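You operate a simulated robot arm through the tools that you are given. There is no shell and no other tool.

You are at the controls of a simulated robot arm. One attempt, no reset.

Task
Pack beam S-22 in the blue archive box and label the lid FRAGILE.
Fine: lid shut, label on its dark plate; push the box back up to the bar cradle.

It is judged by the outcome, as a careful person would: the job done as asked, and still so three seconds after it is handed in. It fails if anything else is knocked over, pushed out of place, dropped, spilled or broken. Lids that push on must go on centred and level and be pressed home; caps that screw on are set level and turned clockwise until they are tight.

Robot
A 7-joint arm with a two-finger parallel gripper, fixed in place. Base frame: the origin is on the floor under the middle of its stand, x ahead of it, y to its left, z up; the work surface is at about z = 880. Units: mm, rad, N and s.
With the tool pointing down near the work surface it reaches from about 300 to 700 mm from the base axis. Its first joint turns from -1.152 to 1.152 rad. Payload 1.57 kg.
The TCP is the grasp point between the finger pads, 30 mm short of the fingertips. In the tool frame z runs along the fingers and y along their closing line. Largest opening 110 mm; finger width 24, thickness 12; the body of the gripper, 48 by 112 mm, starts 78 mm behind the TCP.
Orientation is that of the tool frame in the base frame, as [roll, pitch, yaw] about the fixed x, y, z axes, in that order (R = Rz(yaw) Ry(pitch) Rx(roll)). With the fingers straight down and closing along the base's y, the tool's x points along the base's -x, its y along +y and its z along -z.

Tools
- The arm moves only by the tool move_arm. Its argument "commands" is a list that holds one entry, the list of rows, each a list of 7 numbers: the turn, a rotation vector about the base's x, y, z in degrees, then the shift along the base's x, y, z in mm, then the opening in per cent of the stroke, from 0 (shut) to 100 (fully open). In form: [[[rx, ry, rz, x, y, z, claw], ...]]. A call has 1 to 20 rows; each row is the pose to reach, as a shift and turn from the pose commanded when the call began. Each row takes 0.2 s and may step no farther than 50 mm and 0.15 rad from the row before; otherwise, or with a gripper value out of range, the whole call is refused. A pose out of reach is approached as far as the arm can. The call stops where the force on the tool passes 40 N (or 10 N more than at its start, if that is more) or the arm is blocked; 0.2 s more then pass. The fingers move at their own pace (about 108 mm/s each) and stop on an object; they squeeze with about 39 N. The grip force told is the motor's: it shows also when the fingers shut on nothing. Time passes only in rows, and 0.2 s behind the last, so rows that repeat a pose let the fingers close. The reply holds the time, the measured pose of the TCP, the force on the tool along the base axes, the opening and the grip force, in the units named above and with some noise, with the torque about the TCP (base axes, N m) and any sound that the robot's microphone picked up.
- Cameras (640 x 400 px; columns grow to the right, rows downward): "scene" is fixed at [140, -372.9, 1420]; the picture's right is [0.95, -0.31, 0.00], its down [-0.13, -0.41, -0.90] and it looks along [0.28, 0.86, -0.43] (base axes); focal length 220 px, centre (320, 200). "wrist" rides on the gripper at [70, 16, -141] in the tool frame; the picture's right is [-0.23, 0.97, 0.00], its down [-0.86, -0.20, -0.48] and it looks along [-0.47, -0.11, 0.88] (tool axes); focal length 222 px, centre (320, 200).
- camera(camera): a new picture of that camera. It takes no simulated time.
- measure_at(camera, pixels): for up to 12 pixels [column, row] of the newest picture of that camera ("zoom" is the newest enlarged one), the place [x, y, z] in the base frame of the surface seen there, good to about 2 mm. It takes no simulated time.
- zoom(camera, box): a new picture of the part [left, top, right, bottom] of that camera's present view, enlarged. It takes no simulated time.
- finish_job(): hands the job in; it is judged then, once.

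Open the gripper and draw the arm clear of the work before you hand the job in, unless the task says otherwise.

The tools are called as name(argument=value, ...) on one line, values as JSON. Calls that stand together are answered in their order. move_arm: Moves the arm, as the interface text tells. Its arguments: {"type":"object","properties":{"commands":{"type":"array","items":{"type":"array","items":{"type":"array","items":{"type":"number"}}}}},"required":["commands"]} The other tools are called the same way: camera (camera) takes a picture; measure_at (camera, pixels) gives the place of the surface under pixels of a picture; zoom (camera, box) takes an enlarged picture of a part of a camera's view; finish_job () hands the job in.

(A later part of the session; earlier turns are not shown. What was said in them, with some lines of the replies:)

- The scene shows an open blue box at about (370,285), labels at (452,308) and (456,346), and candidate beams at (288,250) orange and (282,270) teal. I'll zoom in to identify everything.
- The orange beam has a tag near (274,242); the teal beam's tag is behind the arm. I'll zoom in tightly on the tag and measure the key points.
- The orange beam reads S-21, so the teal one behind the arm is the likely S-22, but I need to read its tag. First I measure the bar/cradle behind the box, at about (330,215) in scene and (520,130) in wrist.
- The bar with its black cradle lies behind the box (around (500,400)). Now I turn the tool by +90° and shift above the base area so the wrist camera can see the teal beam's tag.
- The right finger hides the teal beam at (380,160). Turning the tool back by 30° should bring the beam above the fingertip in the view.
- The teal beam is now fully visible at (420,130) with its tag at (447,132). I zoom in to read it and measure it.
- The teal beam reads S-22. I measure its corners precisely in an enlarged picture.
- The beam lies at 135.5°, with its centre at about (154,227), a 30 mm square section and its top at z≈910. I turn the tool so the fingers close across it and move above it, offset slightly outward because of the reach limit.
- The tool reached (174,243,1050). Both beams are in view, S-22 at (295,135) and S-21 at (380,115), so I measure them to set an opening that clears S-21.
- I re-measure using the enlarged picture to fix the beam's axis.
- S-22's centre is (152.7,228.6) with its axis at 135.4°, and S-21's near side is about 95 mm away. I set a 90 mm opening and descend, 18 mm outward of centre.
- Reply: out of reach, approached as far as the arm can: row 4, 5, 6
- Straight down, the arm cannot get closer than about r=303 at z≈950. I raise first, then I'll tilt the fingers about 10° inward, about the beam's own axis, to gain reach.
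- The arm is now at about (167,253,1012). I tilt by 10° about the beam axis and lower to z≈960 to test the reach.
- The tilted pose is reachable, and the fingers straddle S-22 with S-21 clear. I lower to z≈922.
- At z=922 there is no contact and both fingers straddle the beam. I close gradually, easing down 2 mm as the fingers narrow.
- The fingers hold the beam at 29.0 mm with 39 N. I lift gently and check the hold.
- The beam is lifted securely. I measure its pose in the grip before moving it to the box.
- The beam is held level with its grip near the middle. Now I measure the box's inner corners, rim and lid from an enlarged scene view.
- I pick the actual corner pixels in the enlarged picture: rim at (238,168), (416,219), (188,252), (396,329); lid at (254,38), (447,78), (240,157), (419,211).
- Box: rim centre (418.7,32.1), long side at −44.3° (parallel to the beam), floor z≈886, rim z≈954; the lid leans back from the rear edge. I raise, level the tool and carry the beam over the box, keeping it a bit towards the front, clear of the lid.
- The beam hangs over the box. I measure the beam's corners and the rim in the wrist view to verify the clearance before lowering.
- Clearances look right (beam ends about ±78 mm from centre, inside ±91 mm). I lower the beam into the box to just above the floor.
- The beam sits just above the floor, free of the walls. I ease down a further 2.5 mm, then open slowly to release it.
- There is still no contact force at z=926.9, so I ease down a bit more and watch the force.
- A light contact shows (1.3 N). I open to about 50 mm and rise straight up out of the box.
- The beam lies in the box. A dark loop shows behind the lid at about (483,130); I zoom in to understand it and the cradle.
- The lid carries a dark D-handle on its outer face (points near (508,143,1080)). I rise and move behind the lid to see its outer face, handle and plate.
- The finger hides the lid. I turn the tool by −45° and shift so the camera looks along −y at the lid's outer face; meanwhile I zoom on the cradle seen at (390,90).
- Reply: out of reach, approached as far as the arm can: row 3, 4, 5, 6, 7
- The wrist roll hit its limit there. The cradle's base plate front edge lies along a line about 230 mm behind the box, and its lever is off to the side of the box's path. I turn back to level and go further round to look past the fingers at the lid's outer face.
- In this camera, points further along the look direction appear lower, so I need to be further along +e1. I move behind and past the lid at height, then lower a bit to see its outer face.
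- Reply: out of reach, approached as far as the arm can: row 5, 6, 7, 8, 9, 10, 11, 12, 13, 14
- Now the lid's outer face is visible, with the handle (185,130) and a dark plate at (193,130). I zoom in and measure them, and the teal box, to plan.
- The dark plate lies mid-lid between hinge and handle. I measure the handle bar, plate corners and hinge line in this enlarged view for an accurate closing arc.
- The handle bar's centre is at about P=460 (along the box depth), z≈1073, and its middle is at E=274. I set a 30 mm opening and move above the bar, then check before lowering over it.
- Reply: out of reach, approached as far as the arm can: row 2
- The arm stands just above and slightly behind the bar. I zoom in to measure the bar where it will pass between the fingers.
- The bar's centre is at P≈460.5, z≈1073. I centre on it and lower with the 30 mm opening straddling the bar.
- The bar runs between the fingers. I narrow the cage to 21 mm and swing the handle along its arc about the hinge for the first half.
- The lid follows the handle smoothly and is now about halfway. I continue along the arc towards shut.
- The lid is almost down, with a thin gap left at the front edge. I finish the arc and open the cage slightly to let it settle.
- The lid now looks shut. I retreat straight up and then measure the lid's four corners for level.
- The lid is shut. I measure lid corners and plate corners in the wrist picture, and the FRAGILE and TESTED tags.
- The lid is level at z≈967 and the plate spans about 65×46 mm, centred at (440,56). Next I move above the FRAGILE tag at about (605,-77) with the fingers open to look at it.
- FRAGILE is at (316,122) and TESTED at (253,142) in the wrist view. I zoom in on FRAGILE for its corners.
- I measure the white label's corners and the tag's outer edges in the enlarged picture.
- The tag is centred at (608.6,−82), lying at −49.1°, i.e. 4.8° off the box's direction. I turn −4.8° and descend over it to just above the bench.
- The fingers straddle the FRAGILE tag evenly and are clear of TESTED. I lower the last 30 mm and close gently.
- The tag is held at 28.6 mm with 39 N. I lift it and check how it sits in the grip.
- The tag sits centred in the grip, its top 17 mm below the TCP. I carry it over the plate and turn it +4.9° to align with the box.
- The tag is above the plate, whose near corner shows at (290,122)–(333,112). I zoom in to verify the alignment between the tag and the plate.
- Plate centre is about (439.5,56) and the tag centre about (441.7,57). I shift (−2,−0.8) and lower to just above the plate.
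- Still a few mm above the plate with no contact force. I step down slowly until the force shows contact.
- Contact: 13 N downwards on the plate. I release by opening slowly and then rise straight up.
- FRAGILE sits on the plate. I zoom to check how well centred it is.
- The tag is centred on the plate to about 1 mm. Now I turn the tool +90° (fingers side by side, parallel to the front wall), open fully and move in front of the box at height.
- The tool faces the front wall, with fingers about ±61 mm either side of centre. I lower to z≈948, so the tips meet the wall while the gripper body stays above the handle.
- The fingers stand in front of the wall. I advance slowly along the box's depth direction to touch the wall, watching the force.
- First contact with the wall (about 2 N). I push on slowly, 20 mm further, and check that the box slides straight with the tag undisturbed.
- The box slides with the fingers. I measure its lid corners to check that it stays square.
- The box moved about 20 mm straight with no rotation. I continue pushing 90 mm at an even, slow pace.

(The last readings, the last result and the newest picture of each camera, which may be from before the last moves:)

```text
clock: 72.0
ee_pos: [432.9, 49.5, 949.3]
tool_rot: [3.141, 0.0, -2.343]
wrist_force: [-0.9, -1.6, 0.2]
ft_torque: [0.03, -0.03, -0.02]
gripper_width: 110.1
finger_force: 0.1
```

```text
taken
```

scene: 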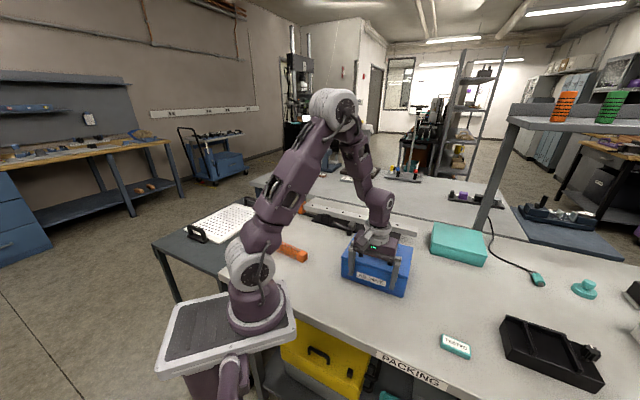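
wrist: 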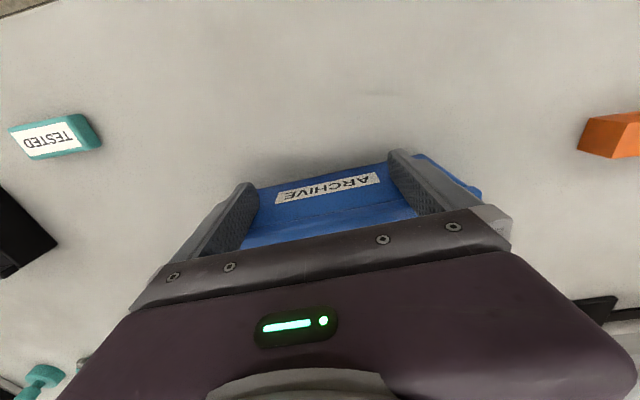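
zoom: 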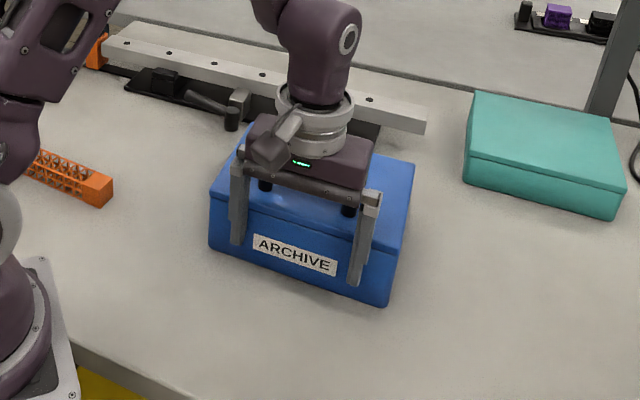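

The box has travelled. I measure its corners again, plus the clearance to the cradle.

measure_at(camera="scene", pixels=[[384, 257], [400, 243], [405, 232]])

zoom(camera="scene", box=[310, 190, 450, 330])

measure_at(camera="zoom", pixels=[[213, 191], [392, 264], [411, 165], [386, 300], [212, 245], [372, 140], [378, 125], [350, 115], [232, 125], [245, 95], [150, 90]])

```text
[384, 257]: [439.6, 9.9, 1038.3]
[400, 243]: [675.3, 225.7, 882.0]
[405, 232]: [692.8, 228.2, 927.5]
```

```text
2.86 times, centred on (380, 260) of scene
```

zoom: 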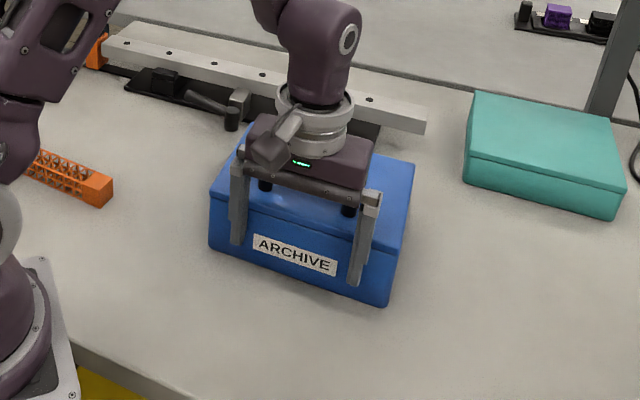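

```text
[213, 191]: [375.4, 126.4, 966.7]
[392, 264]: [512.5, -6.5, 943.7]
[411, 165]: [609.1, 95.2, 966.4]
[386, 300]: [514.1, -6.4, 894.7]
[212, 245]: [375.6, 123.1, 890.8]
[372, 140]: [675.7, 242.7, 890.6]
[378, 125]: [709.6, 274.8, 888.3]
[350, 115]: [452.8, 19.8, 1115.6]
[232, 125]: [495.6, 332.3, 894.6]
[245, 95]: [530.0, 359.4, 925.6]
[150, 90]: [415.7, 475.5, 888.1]
```

The box stays square; its back edge is at P≈493 and the cradle's plate edge at about P≈618. I push another 95 mm.

move_arm(commands=[[[0, 0, 0, 1.7, 1.8, 0, 100], [0, 0, 0, 4.2, 4.3, 0, 100], [0, 0, 0, 7.7, 7.9, 0, 100], [0, 0, 0, 11.2, 11.5, 0, 100], [0, 0, 0, 14.7, 15.0, 0, 100], [0, 0, 0, 18.2, 18.6, 0, 100], [0, 0, 0, 21.7, 22.2, 0, 100], [0, 0, 0, 25.1, 25.8, 0, 100], [0, 0, 0, 28.6, 29.3, 0, 100], [0, 0, 0, 32.1, 32.9, 0, 100], [0, 0, 0, 35.6, 36.5, 0, 100], [0, 0, 0, 39.1, 40.1, 0, 100], [0, 0, 0, 42.6, 43.7, 0, 100], [0, 0, 0, 46.1, 47.2, 0, 100], [0, 0, 0, 49.6, 50.8, 0, 100], [0, 0, 0, 53.1, 54.4, 0, 100], [0, 0, 0, 56.6, 58, 0, 100], [0, 0, 0, 60.1, 61.6, 0, 100], [0, 0, 0, 63.6, 65.1, 0, 100], [0, 0, 0, 66.3, 68, 0, 100]]])

camera(camera="scene")

zoom(camera="scene", box=[310, 180, 450, 310])

camera(camera="wrist")

```text
clock: 76.2
ee_pos: [499.3, 118.4, 948.5]
tool_rot: [-3.141, 0.001, -2.343]
wrist_force: [-0.7, -2.5, 1.4]
ft_torque: [0.03, 0.02, -0.02]
gripper_width: 109.8
finger_force: 0.1
```

```text
taken
```

scene: 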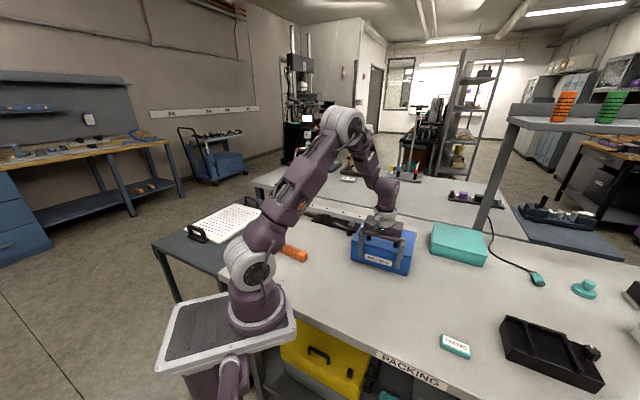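

```text
3.08 times, centred on (380, 245) of scene
```

zoom: 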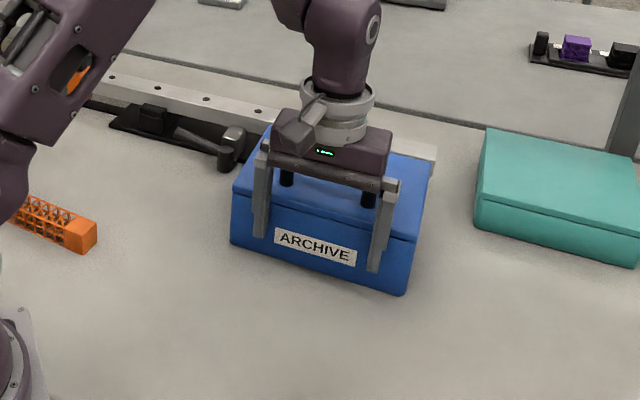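

```text
taken
```

wrist: 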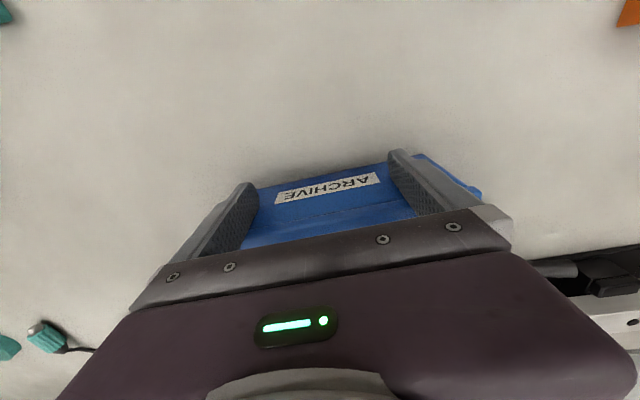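

measure_at(camera="zoom", pixels=[[236, 187], [409, 236], [428, 168], [404, 290], [233, 240], [264, 135], [262, 150], [255, 135], [225, 165], [237, 130], [435, 160], [412, 140]])

zoom(camera="scene", box=[340, 200, 400, 250])

```text
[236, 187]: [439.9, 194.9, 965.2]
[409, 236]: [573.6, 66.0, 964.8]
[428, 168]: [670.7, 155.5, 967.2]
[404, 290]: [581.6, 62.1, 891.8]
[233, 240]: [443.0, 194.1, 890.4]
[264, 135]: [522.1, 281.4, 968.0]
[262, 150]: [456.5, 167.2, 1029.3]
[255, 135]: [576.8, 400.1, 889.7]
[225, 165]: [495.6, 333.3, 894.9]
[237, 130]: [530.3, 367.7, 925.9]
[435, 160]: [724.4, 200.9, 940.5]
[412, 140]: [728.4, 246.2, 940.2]
```

```text
8.00 times, centred on (370, 225) of scene
```

zoom: 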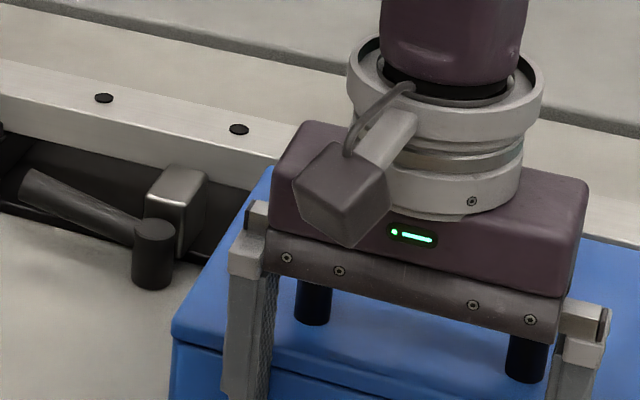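

The front edge is at P≈447, so the back is about 28 mm short of the cradle. I push 20 mm more in 2.5 mm steps.

move_arm(commands=[[[0, 0, 0, 1.4, 1.4, 0, 100], [0, 0, 0, 3.1, 3.2, 0, 100], [0, 0, 0, 4.9, 5, 0, 100], [0, 0, 0, 6.6, 6.8, 0, 100], [0, 0, 0, 8.4, 8.6, 0, 100], [0, 0, 0, 10.1, 10.4, 0, 100], [0, 0, 0, 11.9, 12.2, 0, 100], [0, 0, 0, 13.3, 13.6, 0, 100], [0, 0, 0, 14, 14.3, 0, 100]]])

camera(camera="wrist")

zoom(camera="scene", box=[330, 190, 450, 290])

```text
clock: 78.2
ee_pos: [513.4, 131.7, 949.7]
tool_rot: [3.14, -0.002, -2.345]
wrist_force: [-1.6, -1.3, 0.4]
ft_torque: [0.04, -0.01, 0.02]
gripper_width: 109.8
finger_force: 0.1
```

```text
taken
```

wrist: 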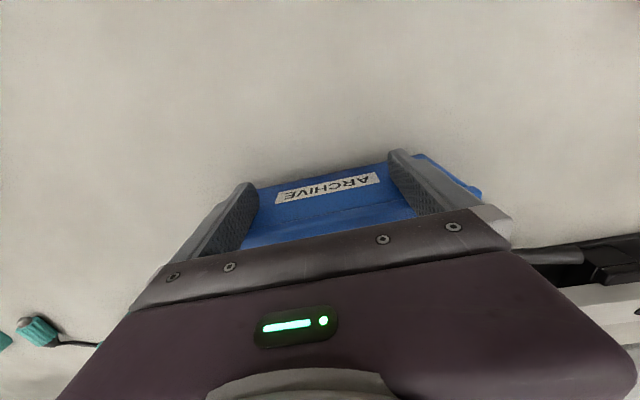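

```text
4.00 times, centred on (390, 240) of scene
```

zoom: 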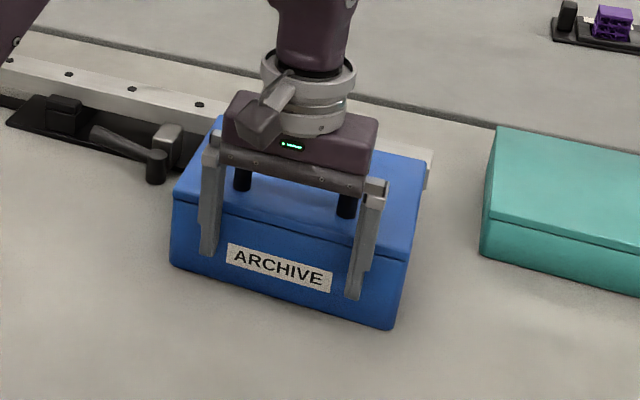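

The box is now an estimated 10 mm short of the cradle. I back off and rise so I can look down at the gap before the last millimetres.

move_arm(commands=[[[0, 0, 0, -3.5, -3.6, 0, 100], [0, 0, 0, -10.5, -10.7, 0, 100], [0, 0, 0, -21, -21.5, 0, 100], [0, 0, 0, -28, -28.6, 10, 100], [0, 0, 0, -28, -28.6, 45, 100], [0, 0, 0, -28, -28.6, 85, 100], [0, 0, 0, -28, -28.6, 125, 100], [0, 0, 0, -28, -28.6, 165, 100], [0, 0, 0, -28, -28.6, 205, 100], [0, 0, 0, -28, -28.6, 205, 100]]])

camera(camera="wrist")

zoom(camera="scene", box=[330, 190, 450, 290])

```text
clock: 80.4
ee_pos: [486.6, 104.6, 1156.9]
tool_rot: [3.141, -0.002, -2.344]
wrist_force: [0.3, 0.7, 0.1]
ft_torque: [0.01, 0.02, 0.01]
gripper_width: 110.0
finger_force: 0.1
```

```text
taken
```

wrist: 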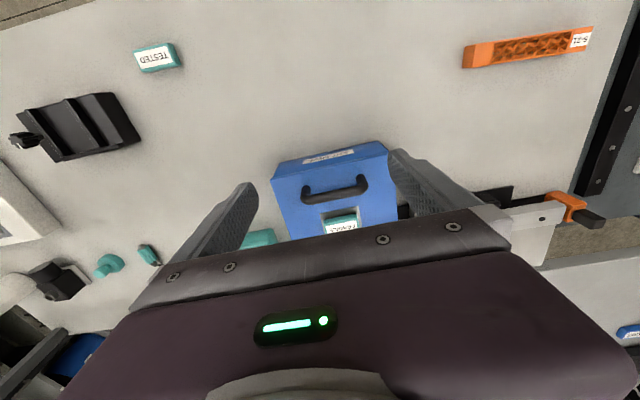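

```text
4.00 times, centred on (390, 240) of scene
```

zoom: 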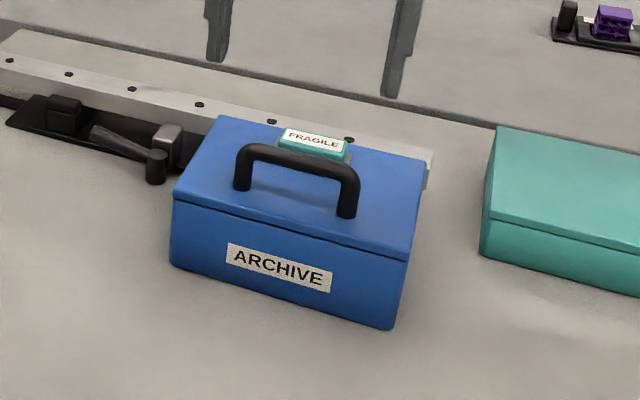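

The tag stayed in place on the lid. I turn −90° and move over to the left-rear, to look down along the gap between the box and the cradle.

move_arm(commands=[[[0, 0, -7.5, 2, 12, 0, 100], [0, 0, -15, 5, 26, 0, 100], [0, 0, -22.5, 10, 42, 0, 100], [0, 0, -30, 16, 58, 0, 100], [0, 0, -37.5, 22, 75, 0, 100], [0, 0, -45, 30, 92, 0, 100], [0, 0, -52.5, 38, 110, 0, 100], [0, 0, -60, 46, 128, 0, 100], [0, 0, -67.5, 54, 145, 0, 100], [0, 0, -75, 62, 160, 0, 100], [0, 0, -82.5, 68, 175, 0, 100], [0, 0, -90, 72, 185, 0, 100], [0, 0, -90, 72, 185, 0, 100]]])

camera(camera="wrist")

```text
clock: 83.2
ee_pos: [553.2, 284.3, 1148.0]
tool_rot: [3.142, 0.001, 2.367]
wrist_force: [0.3, -0.6, -0.2]
ft_torque: [0.03, 0.0, -0.01]
gripper_width: 110.1
finger_force: 0.0
out of reach, approached as far as the arm can: row 11, 12, 13
```

```text
taken
```

wrist: 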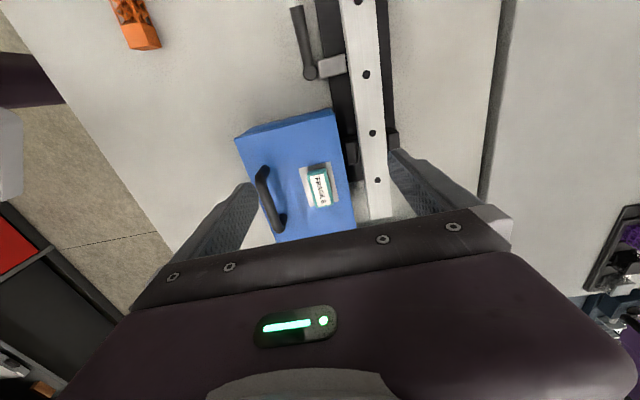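

The view now shows the box's back edge at (345,150) next to the cradle's plate. I zoom in and measure the gap.

zoom(camera="wrist", box=[300, 40, 410, 230])

zoom(camera="wrist", box=[315, 95, 375, 165])

```text
2.11 times, centred on (355, 135) of wrist
```

zoom: 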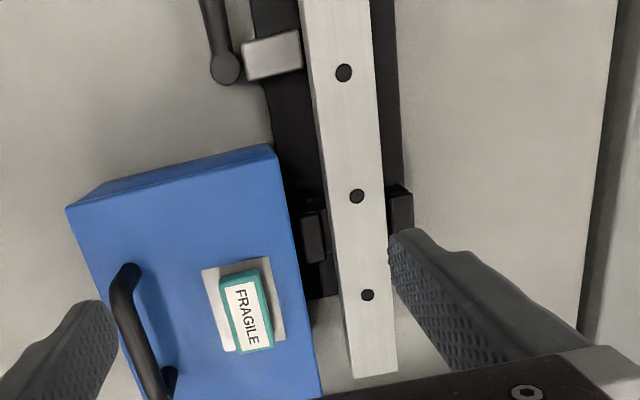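

```text
5.71 times, centred on (345, 130) of wrist
```

zoom: 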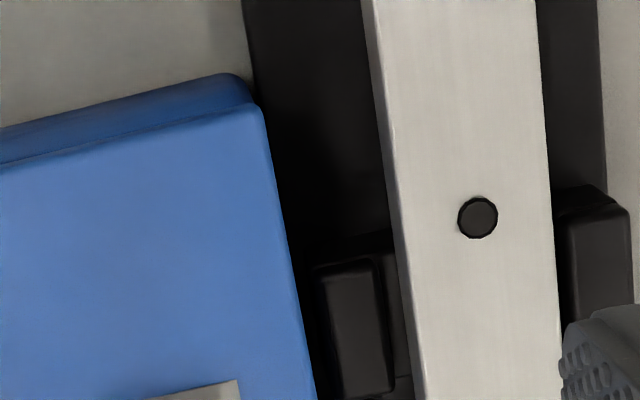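

No strip of bench shows between the lid's back edge and the black plate, so they may already be very close. I measure points on both sides.

measure_at(camera="zoom", pixels=[[238, 40], [256, 40], [262, 60], [258, 115], [270, 115], [280, 150], [300, 250], [285, 250], [318, 290], [335, 290], [308, 380], [240, 95]])

```text
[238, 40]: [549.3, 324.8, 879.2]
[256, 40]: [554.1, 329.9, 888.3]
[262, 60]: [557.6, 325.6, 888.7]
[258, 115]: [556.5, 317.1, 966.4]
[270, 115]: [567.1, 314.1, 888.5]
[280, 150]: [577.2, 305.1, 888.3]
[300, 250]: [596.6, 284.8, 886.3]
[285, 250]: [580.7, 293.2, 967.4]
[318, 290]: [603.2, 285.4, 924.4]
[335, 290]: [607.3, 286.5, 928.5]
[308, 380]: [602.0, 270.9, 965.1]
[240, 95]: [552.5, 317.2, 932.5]
```

The lid's back edge is at P≈615.5 and the plate begins at around P≈618–620, so only a few millimetres remain. I zoom on the plate's edge left of the box to pin it down.

zoom(camera="wrist", box=[325, 70, 365, 120])

```text
8.00 times, centred on (345, 95) of wrist
```

zoom: 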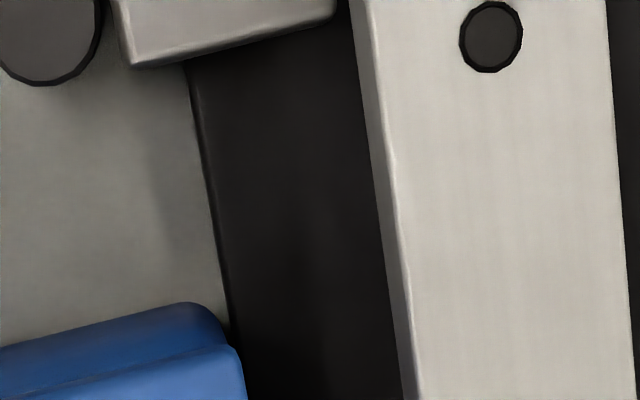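

measure_at(camera="zoom", pixels=[[183, 90], [196, 90], [205, 90], [198, 200], [208, 200], [218, 200], [215, 290], [224, 290], [234, 290], [222, 335], [215, 325], [238, 360]])

```text
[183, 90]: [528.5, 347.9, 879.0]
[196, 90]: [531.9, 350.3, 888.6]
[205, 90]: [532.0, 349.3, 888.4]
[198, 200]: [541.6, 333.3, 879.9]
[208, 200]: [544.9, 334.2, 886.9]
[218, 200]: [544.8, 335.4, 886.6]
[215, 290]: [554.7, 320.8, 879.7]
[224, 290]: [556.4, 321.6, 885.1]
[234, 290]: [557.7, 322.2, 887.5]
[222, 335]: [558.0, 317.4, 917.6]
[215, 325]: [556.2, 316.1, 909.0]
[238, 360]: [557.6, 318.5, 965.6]
```

The box's back is at P≈616–617 and the plate's edge at P≈618–619: a gap of about 2 mm. I return to the front of the box for a last very gentle nudge into contact.

move_arm(commands=[[[0, 0, 7.5, -4, -10, 3, 100], [0, 0, 15, -10, -25, 7, 100], [0, 0, 22.5, -18, -40, 7, 100], [0, 0, 30, -26, -57, 7, 100], [0, 0, 37.5, -34, -75, 7, 100], [0, 0, 45, -42, -92, 7, 100], [0, 0, 52.5, -50, -110, 7, 100], [0, 0, 60, -56, -127, 7, 100], [0, 0, 67.5, -60, -143, 7, 100], [0, 0, 75, -64, -158, 7, 100], [0, 0, 82.5, -68, -172, 7, 100], [0, 0, 90, -71, -183.8, 7, 100], [0, 0, 90, -71, -183.8, 7, 100]]])

camera(camera="wrist")

```text
clock: 86.0
ee_pos: [481.4, 101.4, 1154.9]
tool_rot: [-3.141, 0.0, -2.343]
wrist_force: [-0.8, -0.7, 1.2]
ft_torque: [-0.02, -0.01, 0.02]
gripper_width: 110.1
finger_force: 0.0
```

```text
taken
```

wrist: 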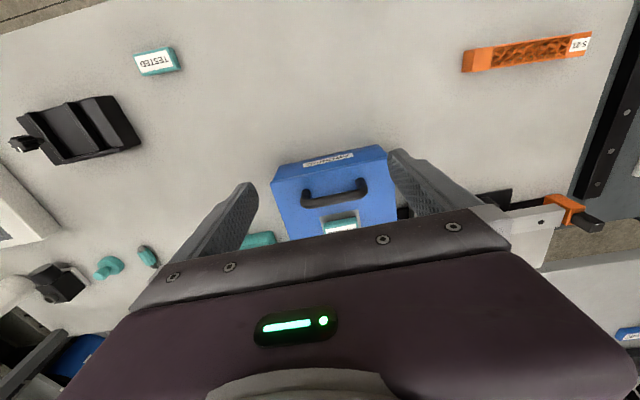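

I'm in front of the box again (P≈409, front wall at P≈465). I lower to z≈949 beside the front wall.

move_arm(commands=[[[0, 0, 0, 0, 0, -35, 100], [0, 0, 0, 0, 0, -75, 100], [0, 0, 0, 0, 0, -115, 100], [0, 0, 0, 0, 0, -155, 100], [0, 0, 0, 0, 0, -190, 100], [0, 0, 0, 0, 0, -206, 100], [0, 0, 0, 7, 7.2, -206, 100], [0, 0, 0, 14, 14.3, -206, 100], [0, 0, 0, 21, 21.5, -206, 100], [0, 0, 0, 24.5, 25, -206, 100], [0, 0, 0, 24.5, 25, -206, 100]]])

zoom(camera="scene", box=[330, 190, 450, 290])

```text
clock: 88.4
ee_pos: [506.2, 125.8, 946.9]
tool_rot: [-3.14, 0.002, -2.344]
wrist_force: [-0.1, -0.2, 0.2]
ft_torque: [0.03, 0.01, 0.0]
gripper_width: 110.2
finger_force: 0.2
```

```text
4.00 times, centred on (390, 240) of scene
```

zoom: 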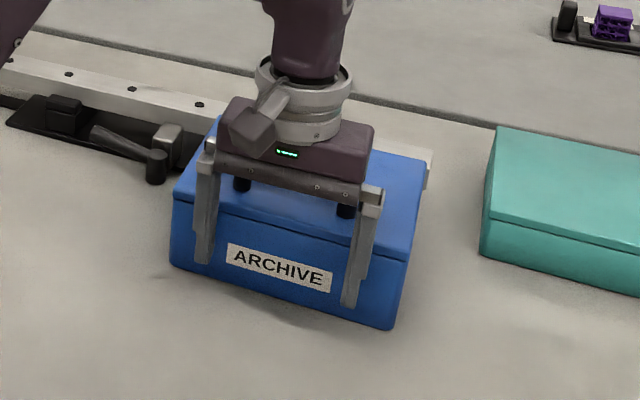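

No contact yet (P≈443.6; the wall is met at about 452.8). I advance 8 mm gently.

move_arm(commands=[[[0, 0, 0, 1.4, 1.4, 0, 100], [0, 0, 0, 2.8, 2.9, 0, 100], [0, 0, 0, 4.2, 4.3, 0, 100], [0, 0, 0, 5.2, 5.4, 0, 100], [0, 0, 0, 5.9, 6.1, 0, 100], [0, 0, 0, 5.9, 6.1, 0, 100]]])

```text
clock: 89.8
ee_pos: [510.9, 132.3, 947.5]
tool_rot: [-3.141, -0.001, -2.344]
wrist_force: [-0.3, -0.6, 0.3]
ft_torque: [-0.01, 0.03, 0.02]
gripper_width: 110.0
finger_force: 0.0
```

Still free at P≈451.5. I go on in 0.5 mm steps, watching the force.

move_arm(commands=[[[0, 0, 0, 0.35, 0.36, 0, 100], [0, 0, 0, 0.7, 0.72, 0, 100], [0, 0, 0, 1.05, 1.07, 0, 100], [0, 0, 0, 1.4, 1.43, 0, 100]]])

move_arm(commands=[[[0, 0, 0, 0.35, 0.36, 0, 100], [0, 0, 0, 0.7, 0.72, 0, 100]]])

```text
clock: 90.8
ee_pos: [512.4, 133.3, 948.0]
tool_rot: [-3.14, -0.001, -2.344]
wrist_force: [-1.6, -1.6, 0.4]
ft_torque: [-0.01, 0.0, -0.07]
gripper_width: 110.2
finger_force: 0.1
```

```text
clock: 91.4
ee_pos: [512.3, 132.2, 948.7]
tool_rot: [3.14, -0.002, -2.344]
wrist_force: [-12.4, -7.4, 5.3]
ft_torque: [0.14, -0.21, 0.1]
gripper_width: 109.8
finger_force: 0.1
```

The force rose to about 14 N: the box is now seated against the cradle. I stop, back off and rise clear.

move_arm(commands=[[[0, 0, 0, -2, -2.1, 0, 100], [0, 0, 0, -8, -8.2, 0, 100], [0, 0, 0, -18, -18.4, 0, 100], [0, 0, 0, -30, -30.7, 5, 100], [0, 0, 0, -35, -35.8, 35, 100], [0, 0, 0, -35, -35.8, 75, 100], [0, 0, 0, -35, -35.8, 115, 100], [0, 0, 0, -35, -35.8, 155, 100], [0, 0, 0, -35, -35.8, 200, 100], [0, 0, 0, -35, -35.8, 200, 100]]])

camera(camera="scene")

zoom(camera="scene", box=[270, 180, 450, 290])

camera(camera="wrist")

```text
clock: 93.6
ee_pos: [476.3, 98.9, 1149.2]
tool_rot: [3.141, 0.0, -2.345]
wrist_force: [-0.6, -0.8, 0.8]
ft_torque: [-0.02, -0.01, 0.0]
gripper_width: 109.9
finger_force: 0.1
```

```text
taken
```

scene: 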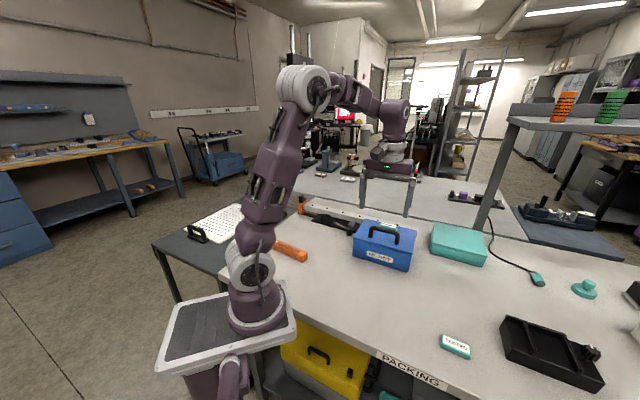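

```text
3.56 times, centred on (360, 235) of scene
```

zoom: 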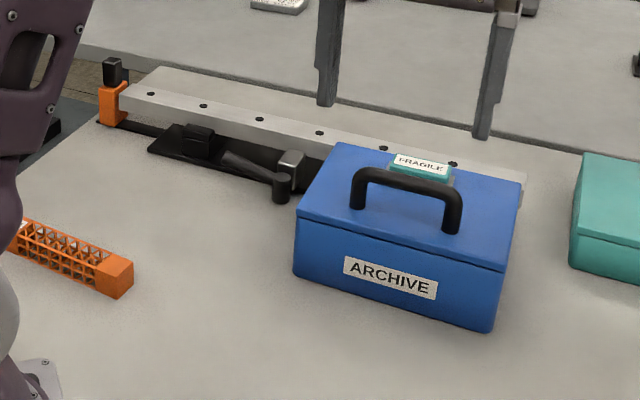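

```text
taken
```

wrist: 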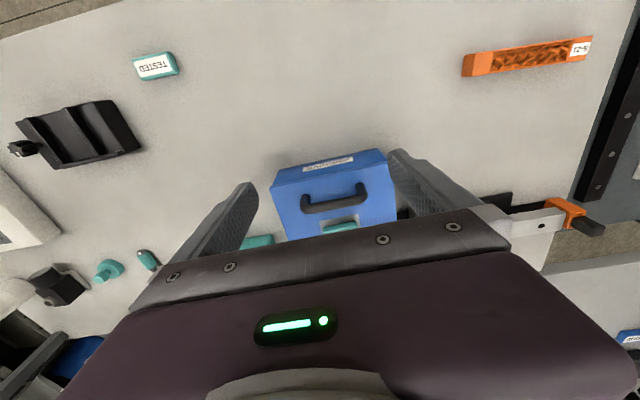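

The cradle's corner is at the same pixel as at the start (≈(311.6,220.8)), so it has not moved. I check the lid's level and the tag's position on the plate once more.

zoom(camera="scene", box=[345, 210, 425, 280])

```text
5.71 times, centred on (385, 245) of scene
```

zoom: 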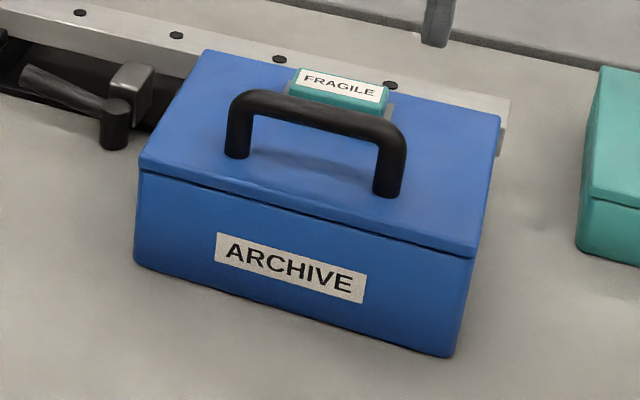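

measure_at(camera="zoom", pixels=[[143, 165], [472, 247], [497, 122], [206, 54], [303, 72], [385, 90], [380, 100], [300, 85], [447, 352], [138, 262], [284, 90], [395, 115]])

```text
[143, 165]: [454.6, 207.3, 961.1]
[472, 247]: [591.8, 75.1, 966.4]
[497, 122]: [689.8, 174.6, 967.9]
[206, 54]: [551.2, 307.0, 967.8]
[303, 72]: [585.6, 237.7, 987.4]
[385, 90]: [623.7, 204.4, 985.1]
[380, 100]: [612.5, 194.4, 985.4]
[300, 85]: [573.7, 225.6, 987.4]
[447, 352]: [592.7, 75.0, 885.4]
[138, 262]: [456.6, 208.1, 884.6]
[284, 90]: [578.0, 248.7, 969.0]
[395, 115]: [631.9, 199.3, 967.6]
```

The box is level (966–968 mm at all corners), with FRAGILE centred on the plate at about (599,215) and the box against the cradle. I draw the arm well clear, gripper open.

move_arm(commands=[[[0, 0, 0, -8, -11, 20, 100], [0, 0, 0, -20, -30, 45, 100], [0, 0, 0, -40, -55, 75, 100], [0, 0, 0, -60, -85, 105, 100], [0, 0, 0, -80, -115, 130, 100], [0, 0, 0, -100, -145, 150, 100], [0, 0, 0, -120, -170, 155, 100], [0, 0, 0, -120, -170, 155, 100]]])

camera(camera="scene")

camera(camera="wrist")

```text
clock: 95.4
ee_pos: [359.4, -71.5, 1301.0]
tool_rot: [3.142, 0.002, -2.345]
wrist_force: [0.3, -0.2, -0.2]
ft_torque: [-0.01, 0.0, -0.03]
gripper_width: 110.0
finger_force: 0.0
```

```text
taken
```

scene: 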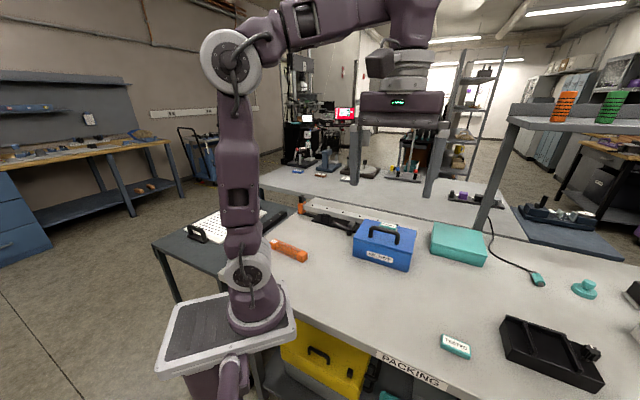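

```text
taken
```

wrist: 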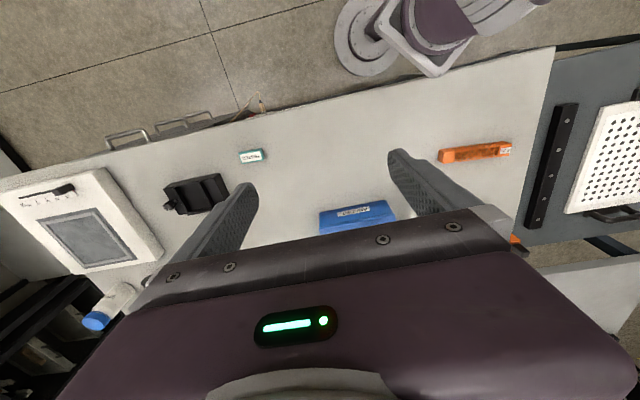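

The final pictures show the box shut against the cradle at (384,245) with FRAGILE on its plate. S-21 (288,250), TESTED (456,346) and everything else are where they were, and the arm is clear with the gripper open. I hand the job in.

finish_job()

```text
The job is handed in.
```

Beam S-22 is in the blue archive box with the lid shut. The FRAGILE label is on the lid's dark plate, and the box is pushed back against the bar cradle. The job is handed in; I don't have the judge's result.

- **Beam:** I read the tag before picking it up. The orange beam is S-21 and stayed where it was.
- **Lid:** I swung it down by its handle. The corners measure level, at 961 to 968 mm with the last reading at the low front-left edge.
- **Label:** It sits within about 1 mm of the plate's centre, reads the same way as ARCHIVE on the front, and stayed in place while the box was pushed.
- **Box position:** I pushed it until it touched the cradle, with about 14 N at the last nudge. The cradle looks unmoved in the pictures.

In the last pictures S-21, the TESTED label and the other items on the bench look undisturbed. The arm is clear with the gripper open.
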